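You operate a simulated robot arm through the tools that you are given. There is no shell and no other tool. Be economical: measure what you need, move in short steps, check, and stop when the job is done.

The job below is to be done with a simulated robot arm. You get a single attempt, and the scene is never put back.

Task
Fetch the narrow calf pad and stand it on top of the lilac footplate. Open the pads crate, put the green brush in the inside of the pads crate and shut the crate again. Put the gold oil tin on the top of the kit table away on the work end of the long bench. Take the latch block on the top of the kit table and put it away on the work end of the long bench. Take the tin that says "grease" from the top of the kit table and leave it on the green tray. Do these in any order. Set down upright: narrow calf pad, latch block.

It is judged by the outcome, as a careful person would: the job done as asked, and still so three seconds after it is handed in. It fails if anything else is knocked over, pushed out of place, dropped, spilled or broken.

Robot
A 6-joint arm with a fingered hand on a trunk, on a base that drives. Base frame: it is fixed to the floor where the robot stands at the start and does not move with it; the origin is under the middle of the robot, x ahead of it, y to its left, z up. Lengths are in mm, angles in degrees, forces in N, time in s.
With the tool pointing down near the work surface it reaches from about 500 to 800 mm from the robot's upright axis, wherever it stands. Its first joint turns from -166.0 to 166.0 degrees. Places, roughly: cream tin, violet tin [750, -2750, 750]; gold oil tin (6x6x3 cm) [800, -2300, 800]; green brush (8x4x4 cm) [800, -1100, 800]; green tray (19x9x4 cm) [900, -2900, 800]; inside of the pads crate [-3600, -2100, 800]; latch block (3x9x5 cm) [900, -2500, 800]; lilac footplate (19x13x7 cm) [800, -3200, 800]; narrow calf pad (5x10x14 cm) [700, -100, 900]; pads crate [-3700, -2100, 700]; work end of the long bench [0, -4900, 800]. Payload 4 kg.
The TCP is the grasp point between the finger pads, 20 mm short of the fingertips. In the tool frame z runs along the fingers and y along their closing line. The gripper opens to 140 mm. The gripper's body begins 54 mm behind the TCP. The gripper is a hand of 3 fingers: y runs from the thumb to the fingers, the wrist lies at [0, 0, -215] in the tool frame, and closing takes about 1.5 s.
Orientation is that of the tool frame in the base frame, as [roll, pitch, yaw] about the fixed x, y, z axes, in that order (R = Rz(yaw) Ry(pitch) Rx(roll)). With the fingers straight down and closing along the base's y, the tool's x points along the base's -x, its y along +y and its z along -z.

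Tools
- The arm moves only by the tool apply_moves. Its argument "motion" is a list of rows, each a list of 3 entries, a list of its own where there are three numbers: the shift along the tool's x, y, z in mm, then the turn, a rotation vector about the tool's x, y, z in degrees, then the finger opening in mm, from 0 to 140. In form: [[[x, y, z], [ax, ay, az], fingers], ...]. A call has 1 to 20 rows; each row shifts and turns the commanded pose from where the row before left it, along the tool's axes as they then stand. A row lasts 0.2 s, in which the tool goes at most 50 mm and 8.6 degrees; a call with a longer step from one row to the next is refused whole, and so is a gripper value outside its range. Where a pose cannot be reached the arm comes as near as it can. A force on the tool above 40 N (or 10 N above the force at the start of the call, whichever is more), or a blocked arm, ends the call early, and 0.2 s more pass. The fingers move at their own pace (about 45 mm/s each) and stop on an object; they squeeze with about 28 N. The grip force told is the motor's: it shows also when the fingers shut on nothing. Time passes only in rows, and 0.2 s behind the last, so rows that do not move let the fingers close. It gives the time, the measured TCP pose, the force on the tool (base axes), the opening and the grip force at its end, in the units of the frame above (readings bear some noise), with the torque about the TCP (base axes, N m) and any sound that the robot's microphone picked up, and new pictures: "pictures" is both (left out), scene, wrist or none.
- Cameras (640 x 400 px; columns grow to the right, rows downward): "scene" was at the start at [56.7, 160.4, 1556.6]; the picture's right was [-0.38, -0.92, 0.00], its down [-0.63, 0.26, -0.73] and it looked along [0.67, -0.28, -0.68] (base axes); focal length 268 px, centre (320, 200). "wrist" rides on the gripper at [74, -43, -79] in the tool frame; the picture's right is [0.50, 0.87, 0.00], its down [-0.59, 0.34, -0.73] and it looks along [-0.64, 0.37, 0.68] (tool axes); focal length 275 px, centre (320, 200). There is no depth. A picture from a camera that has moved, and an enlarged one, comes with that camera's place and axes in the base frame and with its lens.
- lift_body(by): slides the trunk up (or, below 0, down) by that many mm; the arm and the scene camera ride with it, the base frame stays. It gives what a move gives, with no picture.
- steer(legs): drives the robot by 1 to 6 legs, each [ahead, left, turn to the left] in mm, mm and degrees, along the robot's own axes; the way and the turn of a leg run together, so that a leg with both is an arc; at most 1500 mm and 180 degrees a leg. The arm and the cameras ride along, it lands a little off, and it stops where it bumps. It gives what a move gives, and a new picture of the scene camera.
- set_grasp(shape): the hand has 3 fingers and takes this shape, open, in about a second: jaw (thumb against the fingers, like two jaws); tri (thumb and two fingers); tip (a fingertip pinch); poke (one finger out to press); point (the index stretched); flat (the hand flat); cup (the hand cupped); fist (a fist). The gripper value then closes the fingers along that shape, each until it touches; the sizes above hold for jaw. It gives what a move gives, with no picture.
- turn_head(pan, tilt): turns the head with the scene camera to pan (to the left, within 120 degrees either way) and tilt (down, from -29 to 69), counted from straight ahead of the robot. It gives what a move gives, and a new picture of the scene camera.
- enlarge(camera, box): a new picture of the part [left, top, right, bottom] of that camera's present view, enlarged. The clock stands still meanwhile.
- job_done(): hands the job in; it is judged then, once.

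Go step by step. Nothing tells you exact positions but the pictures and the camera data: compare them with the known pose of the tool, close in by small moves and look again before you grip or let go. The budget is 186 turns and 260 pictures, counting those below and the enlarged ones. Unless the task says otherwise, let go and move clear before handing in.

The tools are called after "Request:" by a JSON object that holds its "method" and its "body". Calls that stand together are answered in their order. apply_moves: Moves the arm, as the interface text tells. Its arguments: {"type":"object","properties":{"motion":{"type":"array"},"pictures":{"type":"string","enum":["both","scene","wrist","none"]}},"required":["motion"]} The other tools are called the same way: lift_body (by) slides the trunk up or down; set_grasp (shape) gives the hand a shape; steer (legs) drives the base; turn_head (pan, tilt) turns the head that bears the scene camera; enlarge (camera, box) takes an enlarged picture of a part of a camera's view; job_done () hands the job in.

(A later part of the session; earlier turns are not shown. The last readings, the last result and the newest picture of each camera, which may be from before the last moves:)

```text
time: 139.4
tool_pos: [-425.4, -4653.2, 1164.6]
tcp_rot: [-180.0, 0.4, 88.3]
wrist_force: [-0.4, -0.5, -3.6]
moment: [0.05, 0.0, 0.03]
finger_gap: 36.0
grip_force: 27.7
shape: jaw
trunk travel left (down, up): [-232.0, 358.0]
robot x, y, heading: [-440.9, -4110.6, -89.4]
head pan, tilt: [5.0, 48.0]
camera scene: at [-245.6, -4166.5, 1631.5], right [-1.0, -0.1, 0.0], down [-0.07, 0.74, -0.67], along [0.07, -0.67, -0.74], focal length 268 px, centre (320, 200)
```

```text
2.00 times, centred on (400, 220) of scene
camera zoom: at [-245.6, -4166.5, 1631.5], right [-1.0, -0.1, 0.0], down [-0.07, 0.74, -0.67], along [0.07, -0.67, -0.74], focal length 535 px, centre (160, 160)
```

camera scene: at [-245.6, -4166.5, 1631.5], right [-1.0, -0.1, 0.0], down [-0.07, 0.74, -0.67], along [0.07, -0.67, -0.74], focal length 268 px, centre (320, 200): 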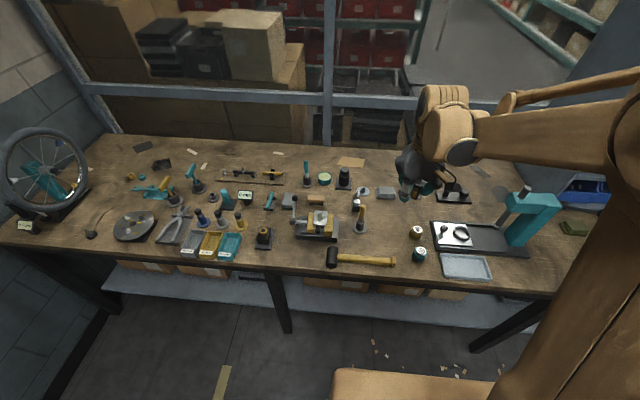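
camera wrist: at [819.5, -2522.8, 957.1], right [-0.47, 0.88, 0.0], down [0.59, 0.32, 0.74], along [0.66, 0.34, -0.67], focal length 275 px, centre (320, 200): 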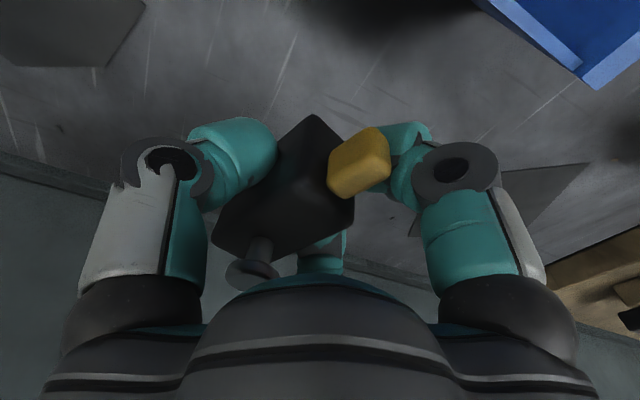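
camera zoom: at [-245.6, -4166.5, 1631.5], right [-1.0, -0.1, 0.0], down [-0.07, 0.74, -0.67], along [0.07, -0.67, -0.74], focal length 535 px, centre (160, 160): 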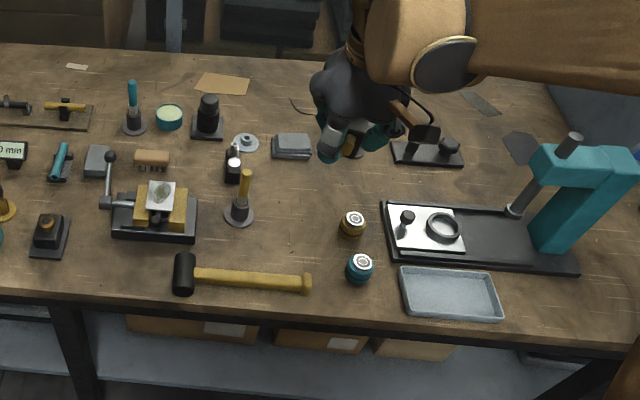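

Confirmed free patch around x -443. Target for the block: (-443, -4855). Extend over it and lower partway.

Request:
{"method": "apply_moves", "body": {"motion": [[[-45, -12, 0], [0, 0, 0], 10], [[-45, 0, 0], [0, 0, 0], 10], [[-45, 0, 0], [0, 0, 0], 10], [[-45, 0, 0], [0, 0, 0], 10], [[-22, 0, 0], [0, 0, 0], 10]], "pictures": "none"}}

Request:
{"method": "lift_body", "body": {"by": -210}}

Request:
{"method": "apply_moves", "body": {"motion": [[[0, 0, 0], [0, 0, 0], 10]], "pictures": "both"}}

Request:
{"method": "enlarge", "body": {"camera": "scene", "box": [330, 80, 490, 180]}}

```text
time: 140.6
tool_pos: [-443.6, -4855.6, 1164.5]
tcp_rot: [179.9, 0.5, 88.1]
wrist_force: [-0.3, -0.7, -2.8]
moment: [0.03, -0.05, -0.04]
finger_gap: 35.9
grip_force: 27.7
shape: jaw
trunk travel left (down, up): [-232.0, 358.0]
robot x, y, heading: [-445.0, -4114.2, -89.6]
head pan, tilt: [5.0, 48.0]
```

```text
time: 142.9
tool_pos: [-442.9, -4854.9, 955.7]
tcp_rot: [180.0, 0.5, 88.1]
wrist_force: [-0.3, 0.6, -2.2]
moment: [0.02, -0.04, 0.01]
finger_gap: 36.1
grip_force: 28.1
shape: jaw
trunk travel left (down, up): [-22.0, 568.0]
robot x, y, heading: [-450.2, -4113.2, -89.6]
head pan, tilt: [5.0, 48.0]
```

```text
time: 143.3
tool_pos: [-443.9, -4854.5, 956.8]
tcp_rot: [-179.9, 0.5, 88.1]
wrist_force: [-0.3, -0.4, -2.1]
moment: [0.05, -0.01, -0.02]
finger_gap: 35.7
grip_force: 27.7
shape: jaw
trunk travel left (down, up): [-22.0, 568.0]
robot x, y, heading: [-442.1, -4108.7, -89.3]
head pan, tilt: [5.0, 48.0]
camera scene: at [-245.6, -4166.7, 1421.5], right [-1.0, -0.1, 0.0], down [-0.07, 0.74, -0.67], along [0.07, -0.67, -0.74], focal length 268 px, centre (320, 200)
camera wrist: at [-484.9, -4778.4, 1034.9], right [0.88, 0.47, 0.0], down [0.32, -0.59, 0.74], along [0.35, -0.65, -0.67], focal length 275 px, centre (320, 200)
```

scene: 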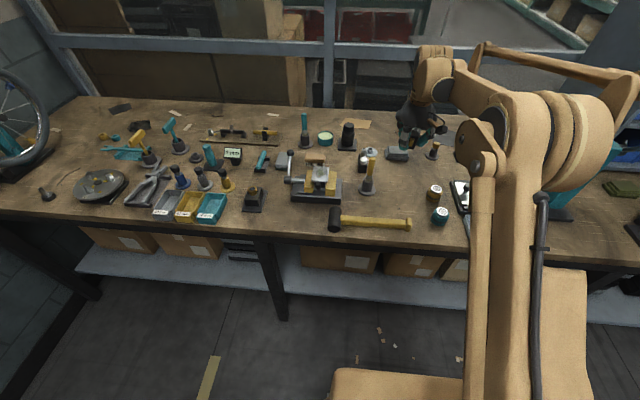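
wrist: 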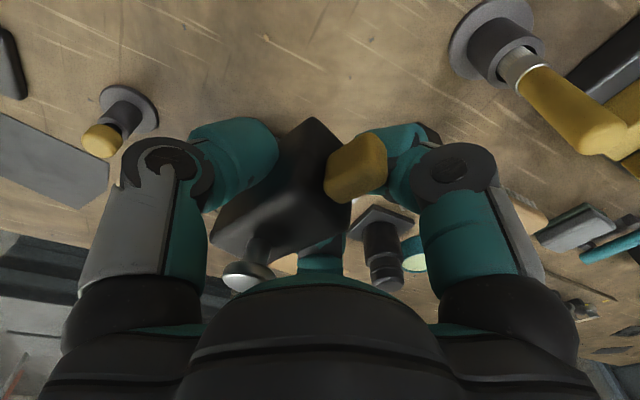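

```text
4.00 times, centred on (410, 130) of scene
camera zoom: at [-245.6, -4166.7, 1421.5], right [-1.0, -0.1, 0.0], down [-0.07, 0.74, -0.67], along [0.07, -0.67, -0.74], focal length 1070 px, centre (-40, 480)
```

zoom: 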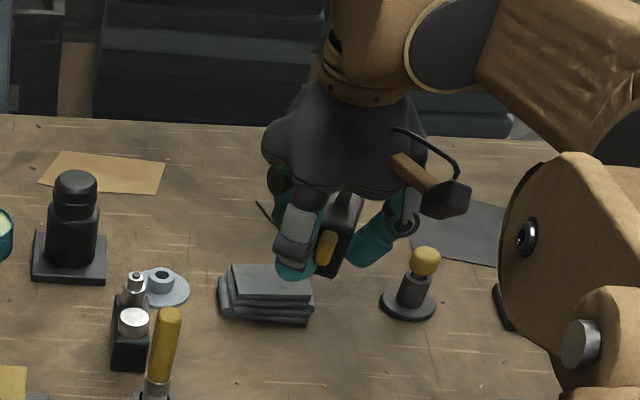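

Nothing lies below the hand. Lower with the arm and recheck.

Request:
{"method": "apply_moves", "body": {"motion": [[[0, 0, 30], [0, 0, 0], 10], [[0, 0, 30], [0, 0, 0], 10], [[0, 0, 30], [0, 0, 0], 10], [[0, 0, 15], [0, 0, 0], 10]], "pictures": "wrist"}}

Request:
{"method": "enlarge", "body": {"camera": "scene", "box": [340, 100, 468, 180]}}

```text
time: 144.3
tool_pos: [-441.8, -4855.4, 851.1]
tcp_rot: [180.0, 0.5, 88.1]
wrist_force: [0.1, -0.1, -2.0]
moment: [0.0, -0.03, -0.01]
finger_gap: 35.7
grip_force: 28.4
shape: jaw
trunk travel left (down, up): [-22.0, 568.0]
robot x, y, heading: [-441.9, -4110.9, -89.7]
head pan, tilt: [5.0, 48.0]
camera wrist: at [-484.7, -4779.2, 930.6], right [0.88, 0.47, 0.0], down [0.32, -0.59, 0.74], along [0.35, -0.65, -0.67], focal length 275 px, centre (320, 200)
```

wrist: 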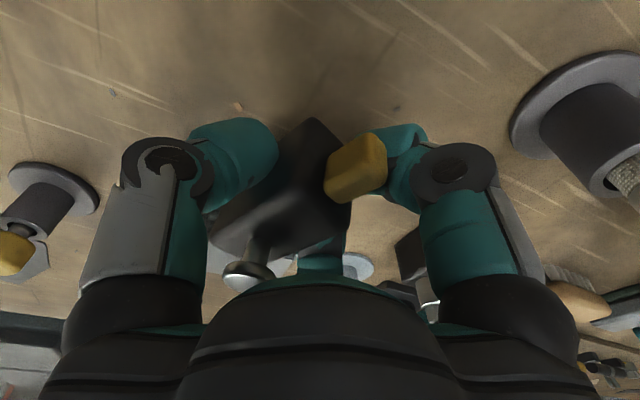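

```text
5.00 times, centred on (404, 140) of scene
camera zoom: at [-245.6, -4166.8, 1421.5], right [-1.0, -0.1, 0.0], down [-0.07, 0.74, -0.67], along [0.07, -0.67, -0.74], focal length 1338 px, centre (-100, 500)
```

zoom: 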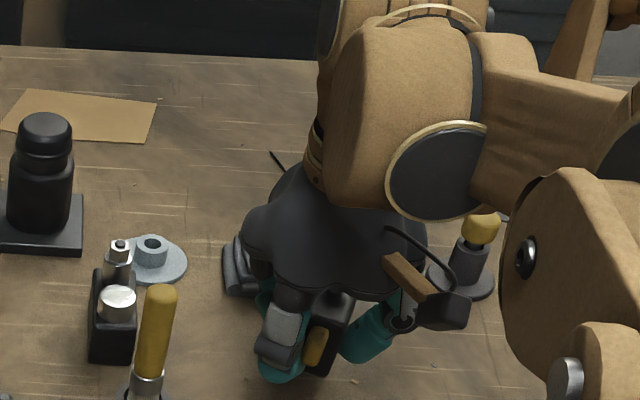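

Clear of the pad stack. Continue down gently to contact.

Request:
{"method": "apply_moves", "body": {"motion": [[[0, 0, 10], [0, 0, 0], 10], [[0, 0, 6], [0, 0, 0], 10], [[0, 0, 3], [0, 0, 0], 10]], "pictures": "none"}}

Request:
{"method": "apply_moves", "body": {"motion": [[[0, 0, 2], [0, 0, 0], 10], [[0, 0, 2], [0, 0, 0], 10]], "pictures": "none"}}

```text
time: 145.1
tool_pos: [-443.5, -4855.0, 831.3]
tcp_rot: [179.9, 0.4, 88.2]
wrist_force: [-0.1, 0.7, -2.5]
moment: [0.02, 0.0, -0.01]
finger_gap: 35.5
grip_force: 28.1
shape: jaw
trunk travel left (down, up): [-22.0, 568.0]
robot x, y, heading: [-443.6, -4110.6, -89.5]
head pan, tilt: [5.0, 48.0]
```

```text
time: 145.7
tool_pos: [-442.5, -4855.6, 829.0]
tcp_rot: [180.0, 0.6, 88.1]
wrist_force: [0.7, 2.0, 7.9]
moment: [-0.33, 0.3, 0.01]
finger_gap: 36.0
grip_force: 27.6
shape: jaw
trunk travel left (down, up): [-22.0, 568.0]
robot x, y, heading: [-444.1, -4113.7, -89.5]
head pan, tilt: [5.0, 48.0]
```

Contact at z 829. Settle 1 mm more and release gently.

Request:
{"method": "apply_moves", "body": {"motion": [[[0, 0, 1], [0, 0, 0], 20], [[0, 0, 0], [0, 0, 0], 36], [[0, 0, 0], [0, 0, 0], 42], [[0, 0, 0], [0, 0, 0], 50], [[0, 0, 0], [0, 0, 0], 60], [[0, 0, 0], [0, 0, 0], 70], [[0, 0, 0], [0, 0, 0], 75]], "pictures": "wrist"}}

Request:
{"method": "enlarge", "body": {"camera": "scene", "box": [340, 100, 468, 180]}}

```text
time: 147.3
tool_pos: [-443.2, -4855.6, 825.6]
tcp_rot: [179.9, 0.5, 88.0]
wrist_force: [-0.2, 0.6, 0.0]
moment: [-0.01, -0.01, 0.01]
finger_gap: 74.5
grip_force: 0.0
shape: jaw
trunk travel left (down, up): [-22.0, 568.0]
robot x, y, heading: [-440.0, -4113.4, -89.4]
head pan, tilt: [5.0, 48.0]
camera wrist: at [-484.9, -4779.2, 906.2], right [0.88, 0.47, 0.0], down [0.32, -0.59, 0.74], along [0.35, -0.65, -0.67], focal length 275 px, centre (320, 200)
```

wrist: 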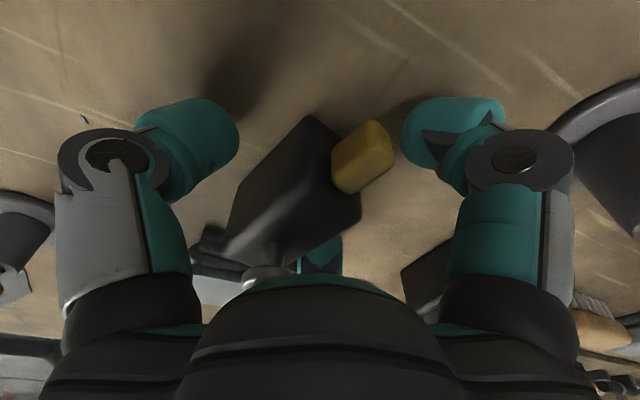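

```text
5.00 times, centred on (404, 140) of scene
camera zoom: at [-245.6, -4166.4, 1421.5], right [-1.0, -0.1, 0.0], down [-0.07, 0.74, -0.67], along [0.07, -0.67, -0.74], focal length 1338 px, centre (-100, 500)
```

zoom: 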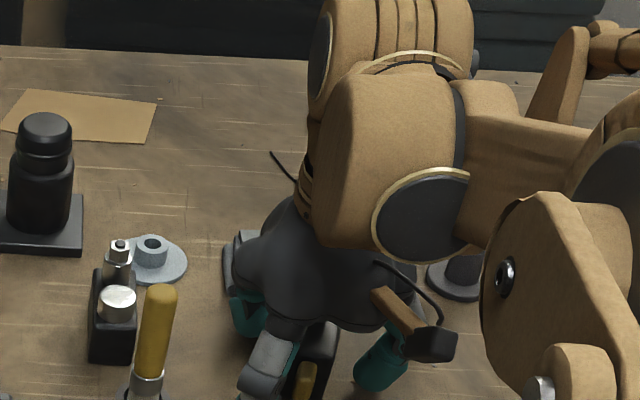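

Released and standing. I'll rise straight up and verify.

Request:
{"method": "apply_moves", "body": {"motion": [[[0, 0, -15], [0, 0, 0], 78], [[0, 0, -20], [0, 0, 0], 80], [[0, 0, -40], [0, 0, 0], 90], [[0, 0, -45], [0, 0, 0], 90], [[0, 0, -45], [0, 0, 0], 90], [[45, 0, -45], [0, 0, 0], 90], [[45, 0, 0], [0, 0, 0], 90], [[45, 0, 0], [0, 0, 0], 90], [[45, 0, 0], [0, 0, 0], 90], [[30, 0, 0], [0, 0, 0], 90]], "pictures": "none"}}

Request:
{"method": "enlarge", "body": {"camera": "scene", "box": [340, 130, 468, 210]}}

Request:
{"method": "enlarge", "body": {"camera": "wrist", "box": [0, 0, 640, 400]}}

```text
refused: row 6 steps farther than a row can; nothing moved
```

```text
5.00 times, centred on (404, 170) of scene
camera zoom: at [-245.6, -4166.4, 1421.5], right [-1.0, -0.1, 0.0], down [-0.07, 0.74, -0.67], along [0.07, -0.67, -0.74], focal length 1338 px, centre (-100, 350)
```

zoom: 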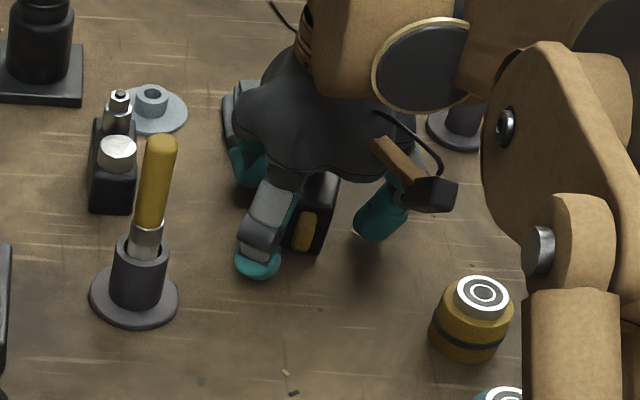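

```text
1.00 times, centred on (320, 200) of wrist (not enlarged: the box is as wide or as high as the picture)
camera zoom: at [-484.9, -4779.2, 906.2], right [0.88, 0.47, 0.0], down [0.32, -0.59, 0.74], along [0.35, -0.65, -0.67], focal length 275 px, centre (320, 200)
```

zoom: 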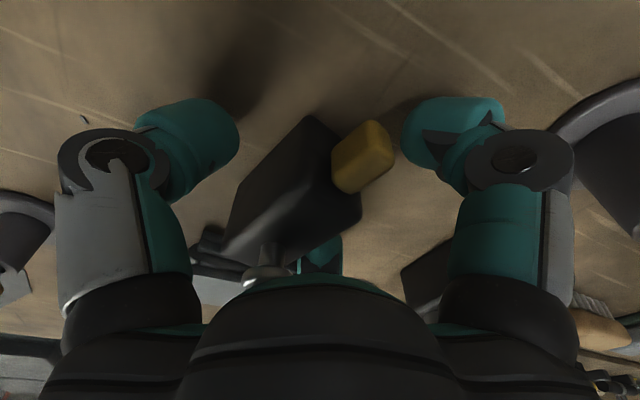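

One row was too long; repeating with smaller steps.

Request:
{"method": "apply_moves", "body": {"motion": [[[0, 0, -15], [0, 0, 0], 78], [[0, 0, -20], [0, 0, 0], 80], [[0, 0, -40], [0, 0, 0], 90], [[0, 0, -45], [0, 0, 0], 90], [[0, 0, -45], [0, 0, 0], 90], [[0, 0, -45], [0, 0, 0], 90], [[45, 0, 0], [0, 0, 0], 90], [[45, 0, 0], [0, 0, 0], 90], [[45, 0, 0], [0, 0, 0], 90], [[45, 0, 0], [0, 0, 0], 90]], "pictures": "none"}}

Request:
{"method": "enlarge", "body": {"camera": "scene", "box": [340, 130, 468, 210]}}

```text
time: 149.5
tool_pos: [-435.7, -4672.3, 1035.3]
tcp_rot: [-180.0, 0.6, 88.1]
wrist_force: [0.4, 0.9, 0.5]
moment: [0.02, 0.0, -0.03]
finger_gap: 89.6
grip_force: 0.0
shape: jaw
trunk travel left (down, up): [-22.0, 568.0]
robot x, y, heading: [-439.7, -4110.8, -89.2]
head pan, tilt: [5.0, 48.0]
```

```text
5.00 times, centred on (404, 170) of scene
camera zoom: at [-245.6, -4165.5, 1421.5], right [-1.0, -0.1, 0.0], down [-0.07, 0.74, -0.67], along [0.07, -0.67, -0.74], focal length 1338 px, centre (-100, 350)
```

zoom: 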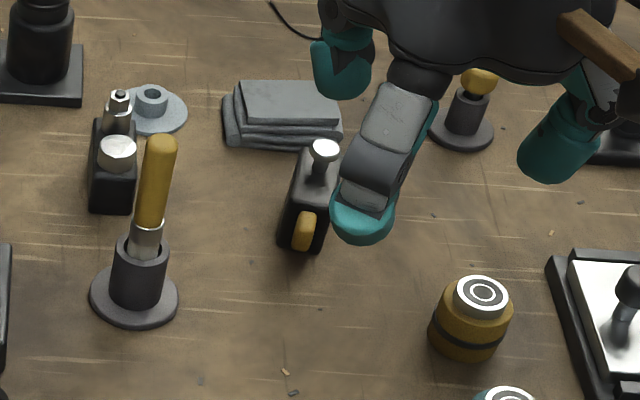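

The latch block stands upright on the bench. Now back to the kit table for the gold oil tin (about (793, -2266)).

Request:
{"method": "lift_body", "body": {"by": 150}}

Request:
{"method": "steer", "body": {"legs": [[-150, 0, 0], [0, 0, 89.3], [440, 0, 0], [0, 1000, 0], [0, 690, 0]]}}

Request:
{"method": "turn_head", "body": {"pan": 0, "tilt": 52}}

```text
time: 151.2
tool_pos: [-435.5, -4673.0, 1184.5]
tcp_rot: [-179.9, 0.7, 88.1]
wrist_force: [-0.4, 0.7, -0.3]
moment: [0.01, -0.01, 0.01]
finger_gap: 89.4
grip_force: 0.0
shape: jaw
trunk travel left (down, up): [-172.0, 418.0]
robot x, y, heading: [-441.6, -4112.9, -89.3]
head pan, tilt: [5.0, 48.0]
```

```text
time: 166.9
tool_pos: [543.9, -2262.6, 1184.3]
tcp_rot: [-180.0, 0.6, 178.0]
wrist_force: [0.0, -0.3, 0.9]
moment: [0.0, 0.0, -0.03]
finger_gap: 89.4
grip_force: 0.1
shape: jaw
trunk travel left (down, up): [-172.0, 418.0]
robot x, y, heading: [-16.8, -2266.4, 0.4]
head pan, tilt: [5.0, 48.0]
camera scene: at [39.6, -2068.6, 1571.4], right [0.1, -1.0, 0.0], down [-0.74, -0.07, -0.67], along [0.67, 0.06, -0.74], focal length 268 px, centre (320, 200)
```

scene: 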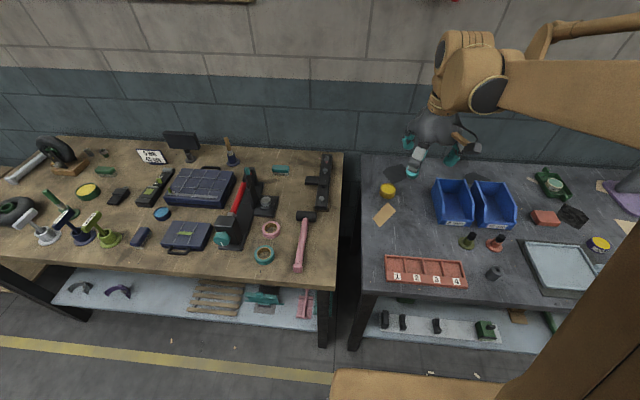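

```text
time: 167.5
tool_pos: [544.3, -2262.5, 1184.9]
tcp_rot: [-180.0, 0.6, 178.1]
wrist_force: [0.6, 0.8, -0.4]
moment: [-0.02, -0.01, 0.01]
finger_gap: 89.3
grip_force: 0.1
shape: jaw
trunk travel left (down, up): [-172.0, 418.0]
robot x, y, heading: [-14.7, -2267.7, 0.5]
head pan, tilt: [0.0, 52.0]
camera scene: at [36.3, -2076.1, 1566.2], right [0.01, -1.0, 0.0], down [-0.79, -0.01, -0.62], along [0.62, 0.01, -0.79], focal length 268 px, centre (320, 200)
```

scene: 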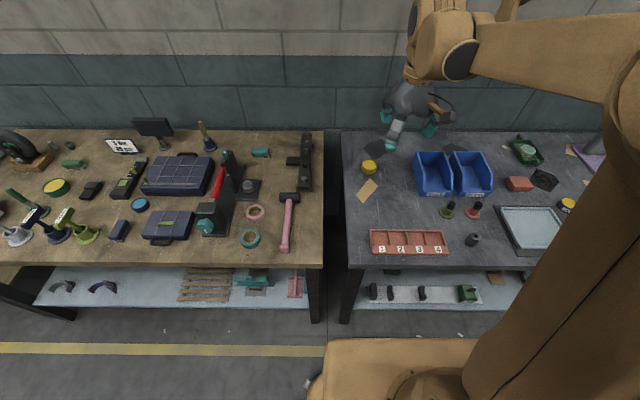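

Gold tin at about (783, -2261). Approach: forward 60 mm and extend above it.

Request:
{"method": "steer", "body": {"legs": [[60, 0, 0]]}}

Request:
{"method": "apply_moves", "body": {"motion": [[[-45, 0, 40], [0, 0, 0], 105], [[-45, 0, 40], [0, 0, 0], 105], [[-45, 0, 40], [0, 0, 0], 105], [[-43, 0, 40], [0, 0, 0], 105], [[0, 0, 40], [0, 0, 0], 105]], "pictures": "wrist"}}

```text
time: 168.5
tool_pos: [606.0, -2261.0, 1184.3]
tcp_rot: [-180.0, 0.5, 178.1]
wrist_force: [-0.3, 0.4, -0.2]
moment: [-0.01, 0.02, 0.02]
finger_gap: 89.3
grip_force: 0.1
shape: jaw
trunk travel left (down, up): [-172.0, 418.0]
robot x, y, heading: [41.5, -2265.5, 0.8]
head pan, tilt: [0.0, 52.0]
camera scene: at [98.3, -2075.5, 1566.1], right [0.01, -1.0, 0.0], down [-0.79, -0.01, -0.61], along [0.61, 0.01, -0.79], focal length 268 px, centre (320, 200)
```

scene: 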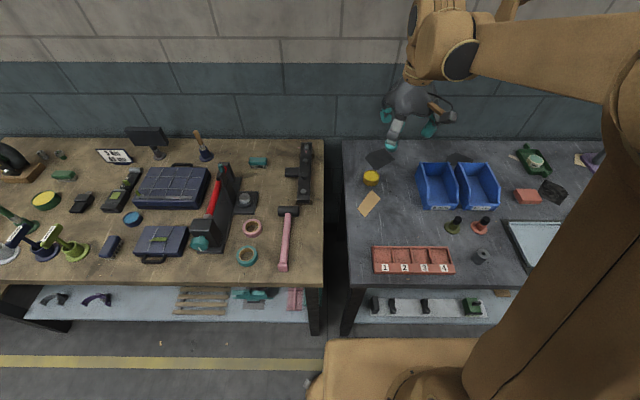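

```text
refused: row 1 steps farther than a row can; nothing moved
```

Request:
{"method": "apply_moves", "body": {"motion": [[[-45, 0, 0], [0, 0, 0], 105], [[-45, 0, 0], [0, 0, 0], 105], [[-45, 0, 0], [0, 0, 0], 105], [[-43, 0, 0], [0, 0, 0], 105], [[0, 0, 45], [0, 0, 0], 105], [[0, 0, 45], [0, 0, 0], 105], [[0, 0, 45], [0, 0, 0], 105], [[0, 0, 45], [0, 0, 0], 105], [[0, 0, 45], [0, 0, 0], 105]], "pictures": "wrist"}}

```text
time: 170.5
tool_pos: [786.7, -2267.6, 961.7]
tcp_rot: [-180.0, 0.4, 178.0]
wrist_force: [0.2, 1.0, 0.1]
moment: [0.03, 0.03, 0.0]
finger_gap: 104.4
grip_force: 0.0
shape: jaw
trunk travel left (down, up): [-172.0, 418.0]
robot x, y, heading: [42.9, -2270.8, 0.5]
head pan, tilt: [0.0, 52.0]
camera wrist: at [708.8, -2307.2, 1041.1], right [-0.47, 0.88, 0.0], down [0.59, 0.32, 0.74], along [0.65, 0.34, -0.67], focal length 275 px, centre (320, 200)
```

wrist: 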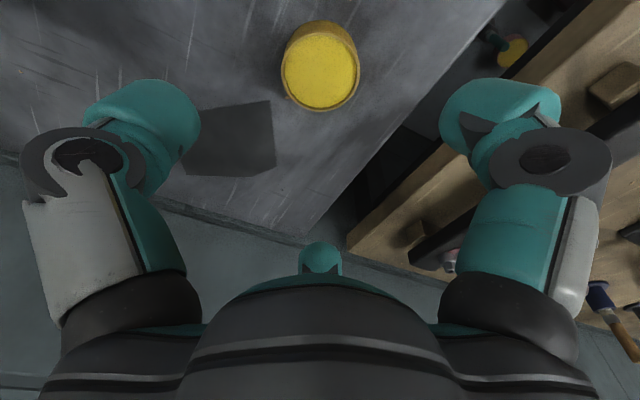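

Perfectly centred. Lower and check.

Request:
{"method": "lift_body", "body": {"by": -95}}

Request:
{"method": "apply_moves", "body": {"motion": [[[0, 0, 0], [0, 0, 0], 105]], "pictures": "wrist"}}

```text
time: 171.8
tool_pos: [784.8, -2267.1, 868.9]
tcp_rot: [180.0, 0.7, 177.9]
wrist_force: [-0.9, 0.0, 0.1]
moment: [0.01, 0.0, -0.02]
finger_gap: 104.5
grip_force: 0.0
shape: jaw
trunk travel left (down, up): [-77.0, 513.0]
robot x, y, heading: [45.8, -2266.0, 0.6]
head pan, tilt: [0.0, 52.0]
```

```text
time: 172.2
tool_pos: [785.2, -2266.7, 868.9]
tcp_rot: [-180.0, 0.6, 177.9]
wrist_force: [0.7, -0.3, 0.1]
moment: [-0.01, -0.01, 0.0]
finger_gap: 104.6
grip_force: 0.0
shape: jaw
trunk travel left (down, up): [-77.0, 513.0]
robot x, y, heading: [42.7, -2268.0, 0.5]
head pan, tilt: [0.0, 52.0]
camera wrist: at [708.2, -2307.2, 947.1], right [-0.47, 0.88, -0.01], down [0.59, 0.32, 0.74], along [0.65, 0.34, -0.67], focal length 275 px, centre (320, 200)
```

wrist: 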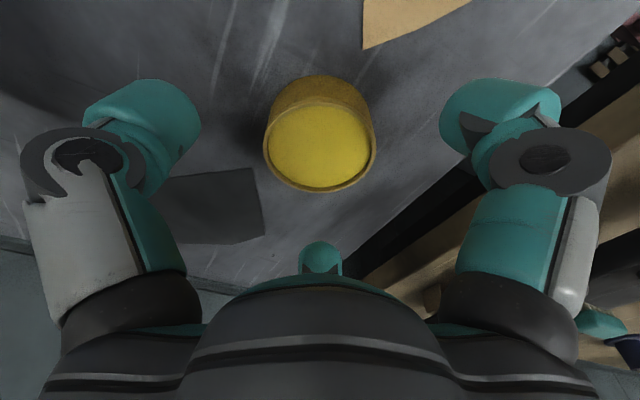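

Centred; lower 42 mm and grip.

Request:
{"method": "lift_body", "body": {"by": -42}}

Request:
{"method": "apply_moves", "body": {"motion": [[[0, 0, 0], [0, 0, 0], 80], [[0, 0, 0], [0, 0, 0], 70], [[0, 0, 0], [0, 0, 0], 60], [[0, 0, 0], [0, 0, 0], 50], [[0, 0, 0], [0, 0, 0], 40], [[0, 0, 0], [0, 0, 0], 30], [[0, 0, 0], [0, 0, 0], 30]], "pictures": "wrist"}}

Request:
{"method": "apply_moves", "body": {"motion": [[[0, 0, -10], [0, 0, 0], 30], [[0, 0, -15], [0, 0, 0], 30], [[0, 0, -20], [0, 0, 0], 30]], "pictures": "wrist"}}

```text
time: 173.0
tool_pos: [785.6, -2267.3, 825.4]
tcp_rot: [-180.0, 0.6, 178.0]
wrist_force: [-0.2, -0.3, -0.4]
moment: [0.02, -0.01, -0.02]
finger_gap: 104.4
grip_force: 0.1
shape: jaw
trunk travel left (down, up): [-35.0, 555.0]
robot x, y, heading: [43.7, -2267.1, 0.6]
head pan, tilt: [0.0, 52.0]
```

```text
time: 174.6
tool_pos: [784.5, -2266.3, 824.0]
tcp_rot: [180.0, 0.5, 178.0]
wrist_force: [0.2, 0.1, 0.2]
moment: [0.0, 0.0, 0.0]
finger_gap: 51.5
grip_force: 27.2
shape: jaw
trunk travel left (down, up): [-35.0, 555.0]
robot x, y, heading: [42.7, -2269.4, 0.6]
head pan, tilt: [0.0, 52.0]
camera wrist: at [708.4, -2307.2, 904.9], right [-0.47, 0.88, 0.0], down [0.59, 0.32, 0.74], along [0.65, 0.34, -0.67], focal length 275 px, centre (320, 200)
```

wrist: 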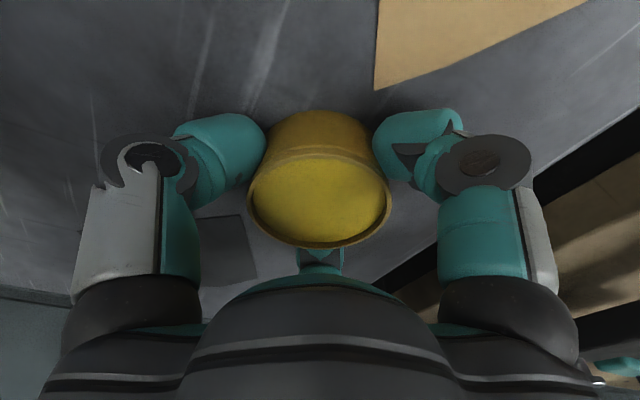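

```text
time: 175.4
tool_pos: [784.5, -2266.5, 869.1]
tcp_rot: [-180.0, 0.6, 178.0]
wrist_force: [0.3, 0.6, -3.3]
moment: [0.02, 0.06, -0.02]
finger_gap: 51.9
grip_force: 28.1
shape: jaw
trunk travel left (down, up): [-35.0, 555.0]
robot x, y, heading: [41.2, -2264.0, 0.5]
head pan, tilt: [0.0, 52.0]
camera wrist: at [707.9, -2306.4, 949.7], right [-0.47, 0.88, 0.0], down [0.59, 0.32, 0.74], along [0.65, 0.34, -0.67], focal length 275 px, centre (320, 200)
```

wrist: 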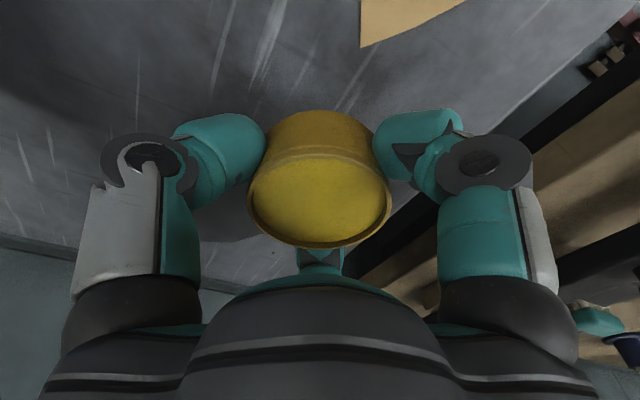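

Held level. Retract, raise, and drive back to the long bench.

Request:
{"method": "apply_moves", "body": {"motion": [[[0, 0, -45], [0, 0, 0], 30], [[0, 0, -45], [0, 0, 0], 30], [[0, 0, -45], [0, 0, 0], 30], [[45, 0, 0], [0, 0, 0], 30], [[45, 0, 0], [0, 0, 0], 30], [[45, 0, 0], [0, 0, 0], 30], [[45, 0, 0], [0, 0, 0], 30]], "pictures": "none"}}

Request:
{"method": "lift_body", "body": {"by": 180}}

Request:
{"method": "steer", "body": {"legs": [[-250, 0, 0], [0, -1000, 0], [0, -690, 0], [0, 0, -90], [155, -235, 0]]}}

Request:
{"method": "turn_head", "body": {"pan": 5, "tilt": 50}}

```text
time: 177.0
tool_pos: [603.8, -2260.6, 1004.9]
tcp_rot: [-180.0, 0.7, 178.1]
wrist_force: [-0.4, 0.6, -2.7]
moment: [-0.01, -0.02, 0.01]
finger_gap: 51.5
grip_force: 28.0
shape: jaw
trunk travel left (down, up): [-35.0, 555.0]
robot x, y, heading: [38.0, -2268.8, 0.6]
head pan, tilt: [0.0, 52.0]
```

```text
time: 179.0
tool_pos: [604.7, -2260.4, 1184.3]
tcp_rot: [-180.0, 0.5, 178.1]
wrist_force: [-0.7, 0.3, -2.3]
moment: [0.03, 0.0, -0.01]
finger_gap: 51.5
grip_force: 28.1
shape: jaw
trunk travel left (down, up): [-215.0, 375.0]
robot x, y, heading: [43.7, -2271.2, 0.4]
head pan, tilt: [0.0, 52.0]
```

```text
time: 194.5
tool_pos: [-424.6, -4681.5, 1184.3]
tcp_rot: [-180.0, 0.5, 87.8]
wrist_force: [0.4, -0.7, -2.8]
moment: [-0.01, 0.0, 0.0]
finger_gap: 51.3
grip_force: 27.7
shape: jaw
trunk travel left (down, up): [-215.0, 375.0]
robot x, y, heading: [-428.8, -4118.8, -89.4]
head pan, tilt: [0.0, 52.0]
camera scene: at [-238.9, -4171.9, 1609.2], right [-1.0, 0.0, 0.0], down [0.0, 0.79, -0.61], along [0.0, -0.61, -0.79], focal length 268 px, centre (320, 200)
```

scene: 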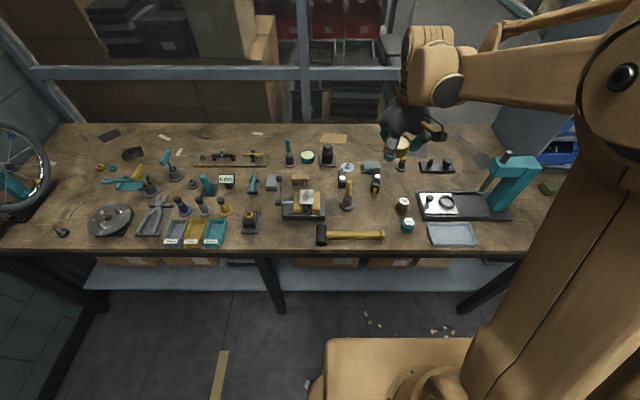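

```text
time: 195.1
tool_pos: [-424.8, -4679.9, 1184.7]
tcp_rot: [179.9, 0.6, 87.6]
wrist_force: [0.1, 0.3, -3.3]
moment: [0.0, 0.0, -0.04]
finger_gap: 51.4
grip_force: 28.0
shape: jaw
trunk travel left (down, up): [-215.0, 375.0]
robot x, y, heading: [-429.8, -4119.5, -89.6]
head pan, tilt: [5.0, 50.0]
camera scene: at [-231.0, -4172.6, 1611.8], right [-1.0, -0.09, 0.0], down [-0.07, 0.76, -0.64], along [0.06, -0.64, -0.77], focal length 268 px, centre (320, 200)
```

scene: 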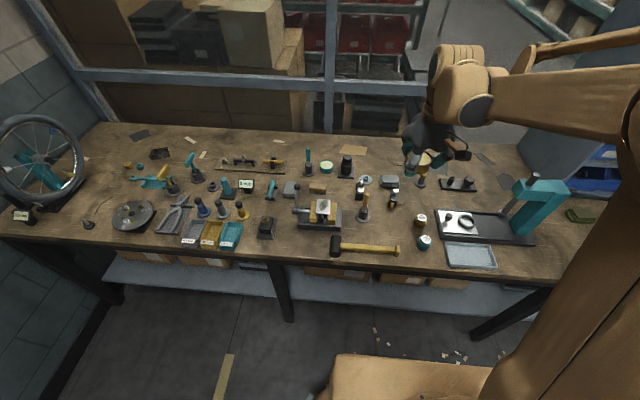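

Target for the tin: (-445, -4738), between jars, handled tool, hammer and the latch block. Move over it and lower.

Request:
{"method": "apply_moves", "body": {"motion": [[[-30, -9, 0], [0, 0, 0], 30], [[-29, -9, 0], [0, 0, 0], 30]], "pictures": "none"}}

Request:
{"method": "lift_body", "body": {"by": -205}}

Request:
{"method": "apply_moves", "body": {"motion": [[[0, 0, 40], [0, 0, 0], 30], [[0, 0, 40], [0, 0, 0], 30]], "pictures": "wrist"}}

Request:
{"method": "enlarge", "body": {"camera": "scene", "box": [330, 120, 490, 220]}}

```text
time: 195.7
tool_pos: [-444.5, -4738.2, 1185.9]
tcp_rot: [-180.0, 0.6, 87.6]
wrist_force: [0.1, -0.4, -2.9]
moment: [0.01, -0.03, 0.0]
finger_gap: 51.3
grip_force: 28.1
shape: jaw
trunk travel left (down, up): [-215.0, 375.0]
robot x, y, heading: [-430.5, -4116.9, -89.7]
head pan, tilt: [5.0, 50.0]
```

```text
time: 197.9
tool_pos: [-443.9, -4738.1, 981.5]
tcp_rot: [-180.0, 0.4, 87.7]
wrist_force: [0.6, 0.4, -2.4]
moment: [0.01, 0.0, 0.01]
finger_gap: 51.1
grip_force: 28.4
shape: jaw
trunk travel left (down, up): [-10.0, 580.0]
robot x, y, heading: [-428.0, -4118.2, -89.9]
head pan, tilt: [5.0, 50.0]
```

```text
time: 198.5
tool_pos: [-442.9, -4740.3, 898.1]
tcp_rot: [179.9, 0.5, 87.7]
wrist_force: [0.7, 0.1, -2.9]
moment: [0.0, 0.03, -0.02]
finger_gap: 51.3
grip_force: 28.2
shape: jaw
trunk travel left (down, up): [-10.0, 580.0]
robot x, y, heading: [-430.7, -4116.1, -89.9]
head pan, tilt: [5.0, 50.0]
camera wrist: at [-484.3, -4662.7, 979.4], right [0.89, 0.47, 0.0], down [0.32, -0.59, 0.74], along [0.34, -0.66, -0.67], focal length 275 px, centre (320, 200)
```

wrist: 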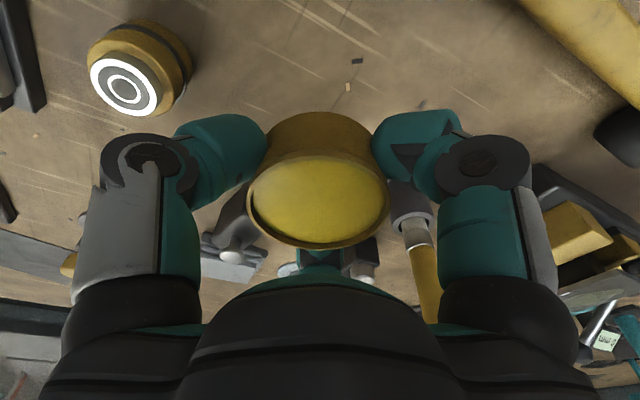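

```text
4.00 times, centred on (410, 170) of scene
camera zoom: at [-231.1, -4173.1, 1406.8], right [-1.0, -0.09, 0.0], down [-0.07, 0.76, -0.64], along [0.06, -0.64, -0.77], focal length 1070 px, centre (-40, 320)
```

zoom: 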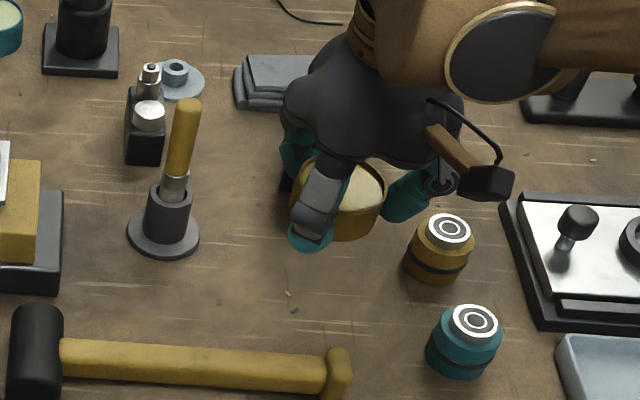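

Thumb side is a bit near the yellow jar, so shift 12 mm to +x, then lower to the bench.

Request:
{"method": "apply_moves", "body": {"motion": [[[0, 12, 0], [0, 0, 0], 30], [[0, 0, 35], [0, 0, 0], 30], [[0, 0, 25], [0, 0, 0], 30], [[0, 0, 6], [0, 0, 0], 30]], "pictures": "none"}}

Request:
{"method": "enlarge", "body": {"camera": "scene", "box": [330, 120, 490, 220]}}

Request:
{"method": "apply_moves", "body": {"motion": [[[0, 0, 3], [0, 0, 0], 30], [[0, 0, 2], [0, 0, 0], 30]], "pictures": "none"}}

```text
time: 199.5
tool_pos: [-429.8, -4740.8, 833.5]
tcp_rot: [-180.0, 0.5, 87.7]
wrist_force: [0.1, 0.9, -3.8]
moment: [0.03, 0.02, 0.01]
finger_gap: 51.3
grip_force: 27.2
shape: jaw
trunk travel left (down, up): [-10.0, 580.0]
robot x, y, heading: [-426.6, -4116.8, -89.9]
head pan, tilt: [5.0, 50.0]
```

```text
4.00 times, centred on (410, 170) of scene
camera zoom: at [-231.1, -4172.8, 1406.8], right [-1.0, -0.09, 0.0], down [-0.07, 0.76, -0.64], along [0.06, -0.64, -0.77], focal length 1070 px, centre (-40, 320)
```

zoom: 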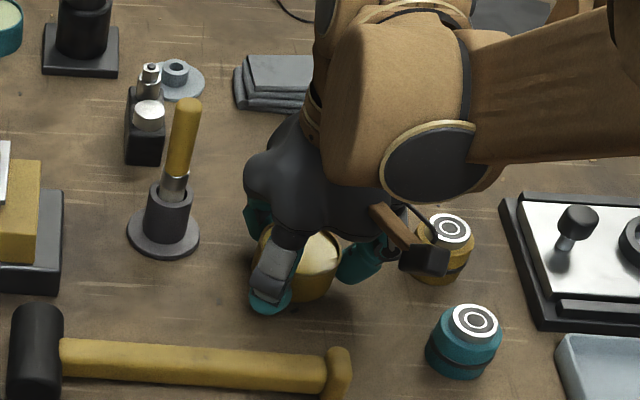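

```text
time: 200.1
tool_pos: [-431.6, -4740.7, 829.6]
tcp_rot: [179.9, 0.5, 87.7]
wrist_force: [0.3, -0.3, -3.9]
moment: [0.01, 0.0, 0.0]
finger_gap: 51.2
grip_force: 27.8
shape: jaw
trunk travel left (down, up): [-10.0, 580.0]
robot x, y, heading: [-429.1, -4119.5, -89.8]
head pan, tilt: [5.0, 50.0]
```

Request:
{"method": "apply_moves", "body": {"motion": [[[0, 0, 2], [0, 0, 0], 30], [[0, 0, 2], [0, 0, 0], 30]], "pictures": "none"}}

Request:
{"method": "apply_moves", "body": {"motion": [[[0, 0, 1.5], [0, 0, 0], 30]], "pictures": "none"}}

```text
time: 200.7
tool_pos: [-430.7, -4738.8, 825.2]
tcp_rot: [-179.9, 0.5, 87.7]
wrist_force: [-0.1, 0.2, -2.9]
moment: [0.02, -0.03, 0.01]
finger_gap: 51.4
grip_force: 28.1
shape: jaw
trunk travel left (down, up): [-10.0, 580.0]
robot x, y, heading: [-428.2, -4118.2, -89.7]
head pan, tilt: [5.0, 50.0]
```

```text
time: 201.1
tool_pos: [-431.8, -4740.8, 824.3]
tcp_rot: [180.0, 0.6, 87.8]
wrist_force: [0.0, -2.5, 6.6]
moment: [-0.03, 0.09, -0.02]
finger_gap: 51.4
grip_force: 28.1
shape: jaw
trunk travel left (down, up): [-10.0, 580.0]
robot x, y, heading: [-430.7, -4115.6, -89.7]
head pan, tilt: [5.0, 50.0]
```

Contact. Release modestly and rise.

Request:
{"method": "apply_moves", "body": {"motion": [[[0, 0, 0], [0, 0, 0], 55], [[0, 0, 0], [0, 0, 0], 62], [[0, 0, 0], [0, 0, 0], 68], [[0, 0, 0], [0, 0, 0], 68], [[0, 0, -15], [0, 0, 0], 68], [[0, 0, -25], [0, 0, 0], 68], [[0, 0, -45], [0, 0, 0], 80], [[0, 0, -45], [0, 0, 0], 90], [[0, 0, -45], [0, 0, 0], 90]], "pictures": "wrist"}}

Request:
{"method": "lift_body", "body": {"by": 180}}

Request:
{"method": "enlarge", "body": {"camera": "scene", "box": [330, 130, 490, 230]}}

```text
time: 203.1
tool_pos: [-431.3, -4738.1, 998.9]
tcp_rot: [-180.0, 0.6, 87.8]
wrist_force: [-0.4, -0.2, -0.1]
moment: [0.02, -0.01, -0.03]
finger_gap: 89.5
grip_force: 0.1
shape: jaw
trunk travel left (down, up): [-10.0, 580.0]
robot x, y, heading: [-430.1, -4112.8, -89.9]
head pan, tilt: [5.0, 50.0]
camera wrist: at [-472.0, -4661.6, 1078.8], right [0.89, 0.47, -0.01], down [0.32, -0.59, 0.74], along [0.34, -0.66, -0.67], focal length 275 px, centre (320, 200)
```

wrist: 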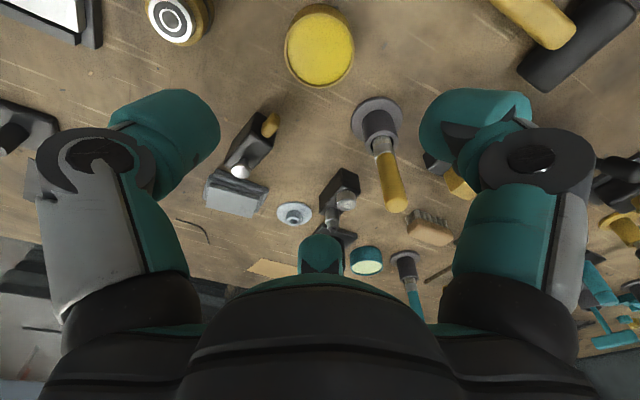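

```text
time: 205.1
tool_pos: [-431.6, -4738.3, 1178.8]
tcp_rot: [179.9, 0.7, 87.7]
wrist_force: [0.6, -0.2, 0.1]
moment: [-0.01, 0.05, 0.01]
finger_gap: 89.6
grip_force: 0.0
shape: jaw
trunk travel left (down, up): [-190.0, 400.0]
robot x, y, heading: [-428.4, -4118.9, -90.0]
head pan, tilt: [5.0, 50.0]
```

```text
4.00 times, centred on (410, 180) of scene
camera zoom: at [-231.1, -4172.6, 1586.7], right [-1.0, -0.09, 0.0], down [-0.07, 0.76, -0.64], along [0.06, -0.64, -0.77], focal length 1070 px, centre (-40, 280)
```

zoom: 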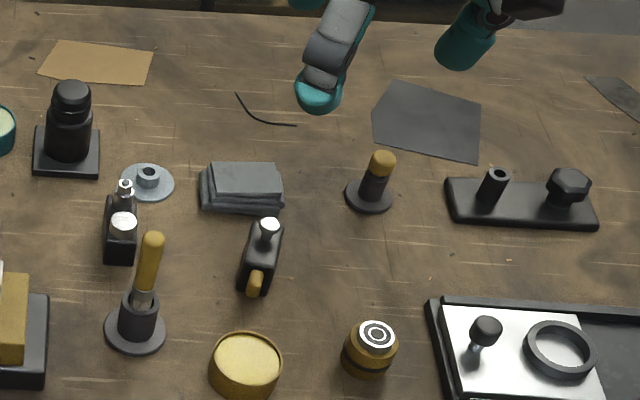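

Both items are in place on the bench. Next the pads crate at (-3700, -2100): I'll go around the central island via the aisle, and look.

Request:
{"method": "steer", "body": {"legs": [[-90, 0, 0], [0, 0, -90], [1200, 0, 0]]}}

Request:
{"method": "turn_head", "body": {"pan": -30, "tilt": 20}}

```text
time: 215.7
tool_pos: [-2243.6, -4034.4, 1178.0]
tcp_rot: [-179.9, 0.5, -2.1]
wrist_force: [-0.3, -0.1, -0.7]
moment: [0.0, 0.01, 0.02]
finger_gap: 89.7
grip_force: 0.1
shape: jaw
trunk travel left (down, up): [-190.0, 400.0]
robot x, y, heading: [-1622.9, -4035.4, -179.6]
head pan, tilt: [5.0, 50.0]
camera scene: at [-1680.5, -4230.3, 1586.8], right [-0.09, 1.0, 0.0], down [0.76, 0.07, -0.64], along [-0.64, -0.06, -0.77], focal length 268 px, centre (320, 200)
```

scene: 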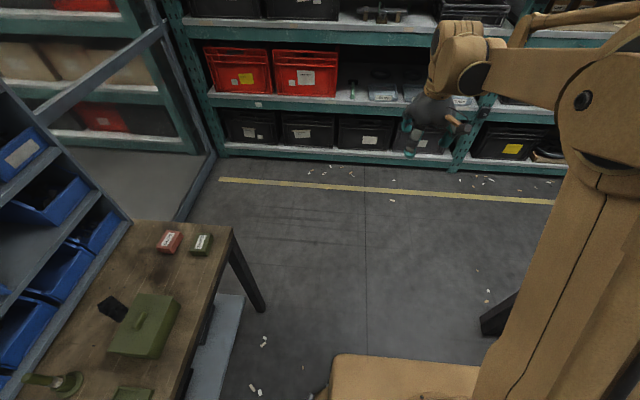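

```text
time: 216.7
tool_pos: [-2245.3, -4034.2, 1178.4]
tcp_rot: [180.0, 0.6, -2.1]
wrist_force: [0.6, -0.1, 0.2]
moment: [0.01, 0.02, -0.01]
finger_gap: 89.5
grip_force: 0.0
shape: jaw
trunk travel left (down, up): [-190.0, 400.0]
robot x, y, heading: [-1624.8, -4033.3, -179.6]
head pan, tilt: [-30.0, 20.0]
camera scene: at [-1684.5, -4177.1, 1632.3], right [0.49, 0.87, 0.0], down [0.3, -0.17, -0.94], along [-0.82, 0.46, -0.34], focal length 268 px, centre (320, 200)
```

scene: 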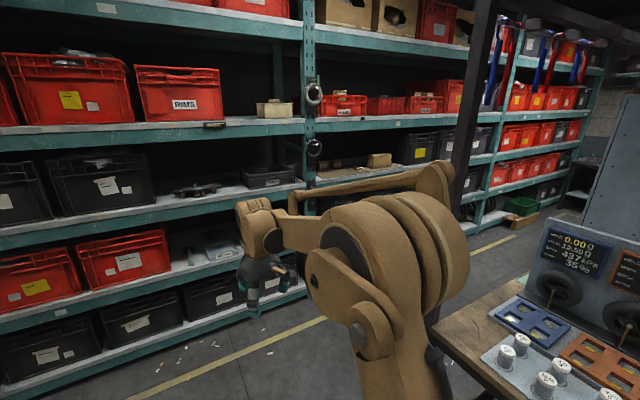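

The crate must be on the rack to the left (front at x ≈ -3480). I'll drive into the aisle at x ≈ -2650 and go up to y ≈ -2100.

Request:
{"method": "steer", "body": {"legs": [[1030, 0, 0], [0, -950, 0], [0, -980, 0]]}}

Request:
{"method": "turn_head", "body": {"pan": 10, "tilt": 35}}

```text
time: 225.5
tool_pos: [-3286.8, -3322.2, 1178.6]
tcp_rot: [-180.0, 0.6, 0.9]
wrist_force: [0.4, 0.3, -0.6]
moment: [-0.01, -0.02, 0.0]
finger_gap: 89.8
grip_force: 0.1
shape: jaw
trunk travel left (down, up): [-190.0, 400.0]
robot x, y, heading: [-2672.6, -3285.5, -177.6]
head pan, tilt: [-30.0, 20.0]
stopped in leg 2: the robot was blocked; the commanded pose is now the measured one
camera scene: at [-2723.1, -3437.1, 1631.9], right [0.46, 0.89, 0.0], down [0.3, -0.15, -0.94], along [-0.83, 0.44, -0.34], focal length 268 px, centre (320, 200)
```

scene: 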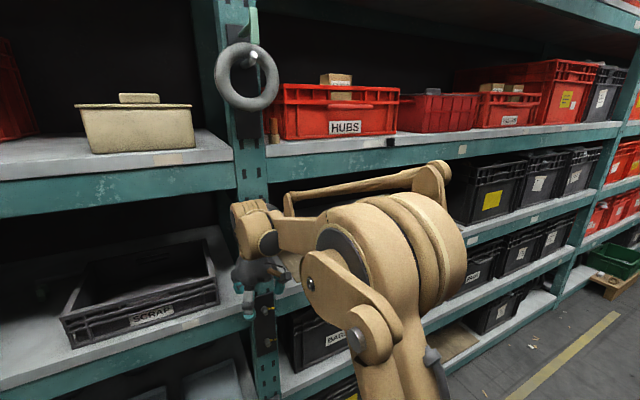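

```text
time: 226.6
tool_pos: [-3286.6, -3322.3, 1179.5]
tcp_rot: [-179.8, 0.6, 0.7]
wrist_force: [-0.4, -0.2, -0.4]
moment: [-0.02, 0.0, 0.04]
finger_gap: 89.8
grip_force: 0.1
shape: jaw
trunk travel left (down, up): [-190.0, 400.0]
robot x, y, heading: [-2669.2, -3286.4, -178.2]
head pan, tilt: [10.0, 35.0]
camera scene: at [-2727.0, -3502.0, 1607.2], right [-0.21, 0.98, 0.01], down [0.56, 0.13, -0.82], along [-0.8, -0.17, -0.57], focal length 268 px, centre (320, 200)
```

scene: 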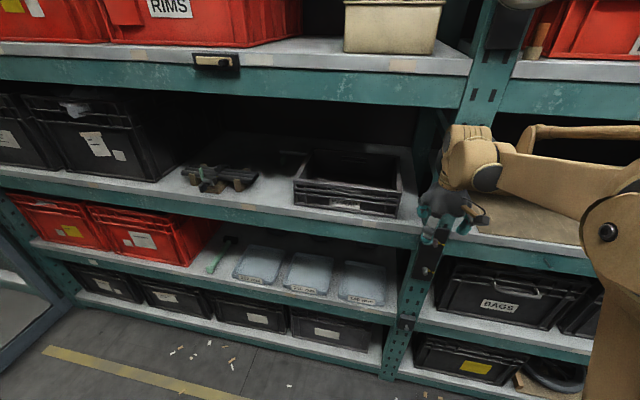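

The base bumped something on its right side. Look there.

Request:
{"method": "turn_head", "body": {"pan": -90, "tilt": 40}}

Request:
{"method": "turn_head", "body": {"pan": -110, "tilt": 60}}

```text
time: 228.3
tool_pos: [-3287.8, -3321.0, 1177.9]
tcp_rot: [-179.7, 0.6, 0.6]
wrist_force: [-0.8, -0.1, -0.3]
moment: [-0.02, 0.02, -0.01]
finger_gap: 90.1
grip_force: 0.0
shape: jaw
trunk travel left (down, up): [-190.0, 400.0]
robot x, y, heading: [-2674.7, -3283.8, -177.9]
head pan, tilt: [-90.0, 40.0]
camera scene: at [-2644.0, -3398.4, 1600.2], right [1.0, 0.04, 0.0], down [0.02, -0.64, -0.77], along [-0.03, 0.77, -0.64], focal length 268 px, centre (320, 200)
```

scene: 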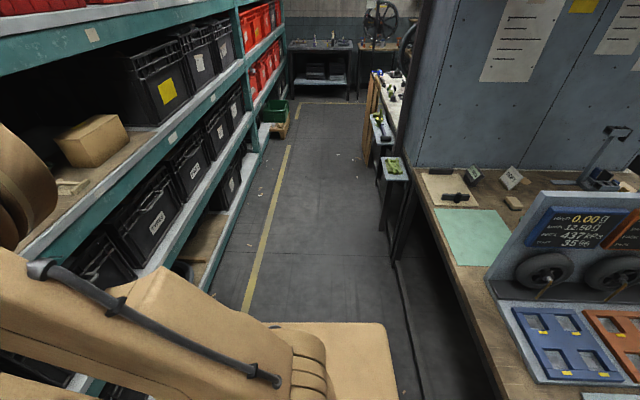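

```text
time: 229.1
tool_pos: [-3288.5, -3321.4, 1178.3]
tcp_rot: [-179.9, 0.7, 0.6]
wrist_force: [-0.3, -0.4, 0.2]
moment: [-0.04, -0.06, -0.03]
finger_gap: 90.1
grip_force: 0.0
shape: jaw
trunk travel left (down, up): [-190.0, 400.0]
robot x, y, heading: [-2669.5, -3284.1, -177.8]
head pan, tilt: [-110.0, 60.0]
camera scene: at [-2620.3, -3419.6, 1573.4], right [0.95, -0.3, 0.0], down [-0.26, -0.82, -0.51], along [0.15, 0.48, -0.86], focal length 268 px, centre (320, 200)
```

scene: 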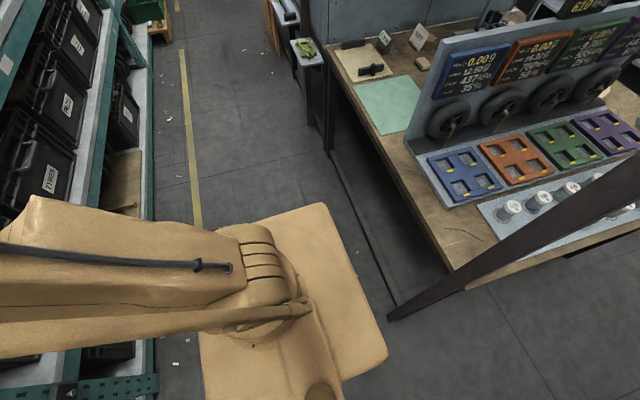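

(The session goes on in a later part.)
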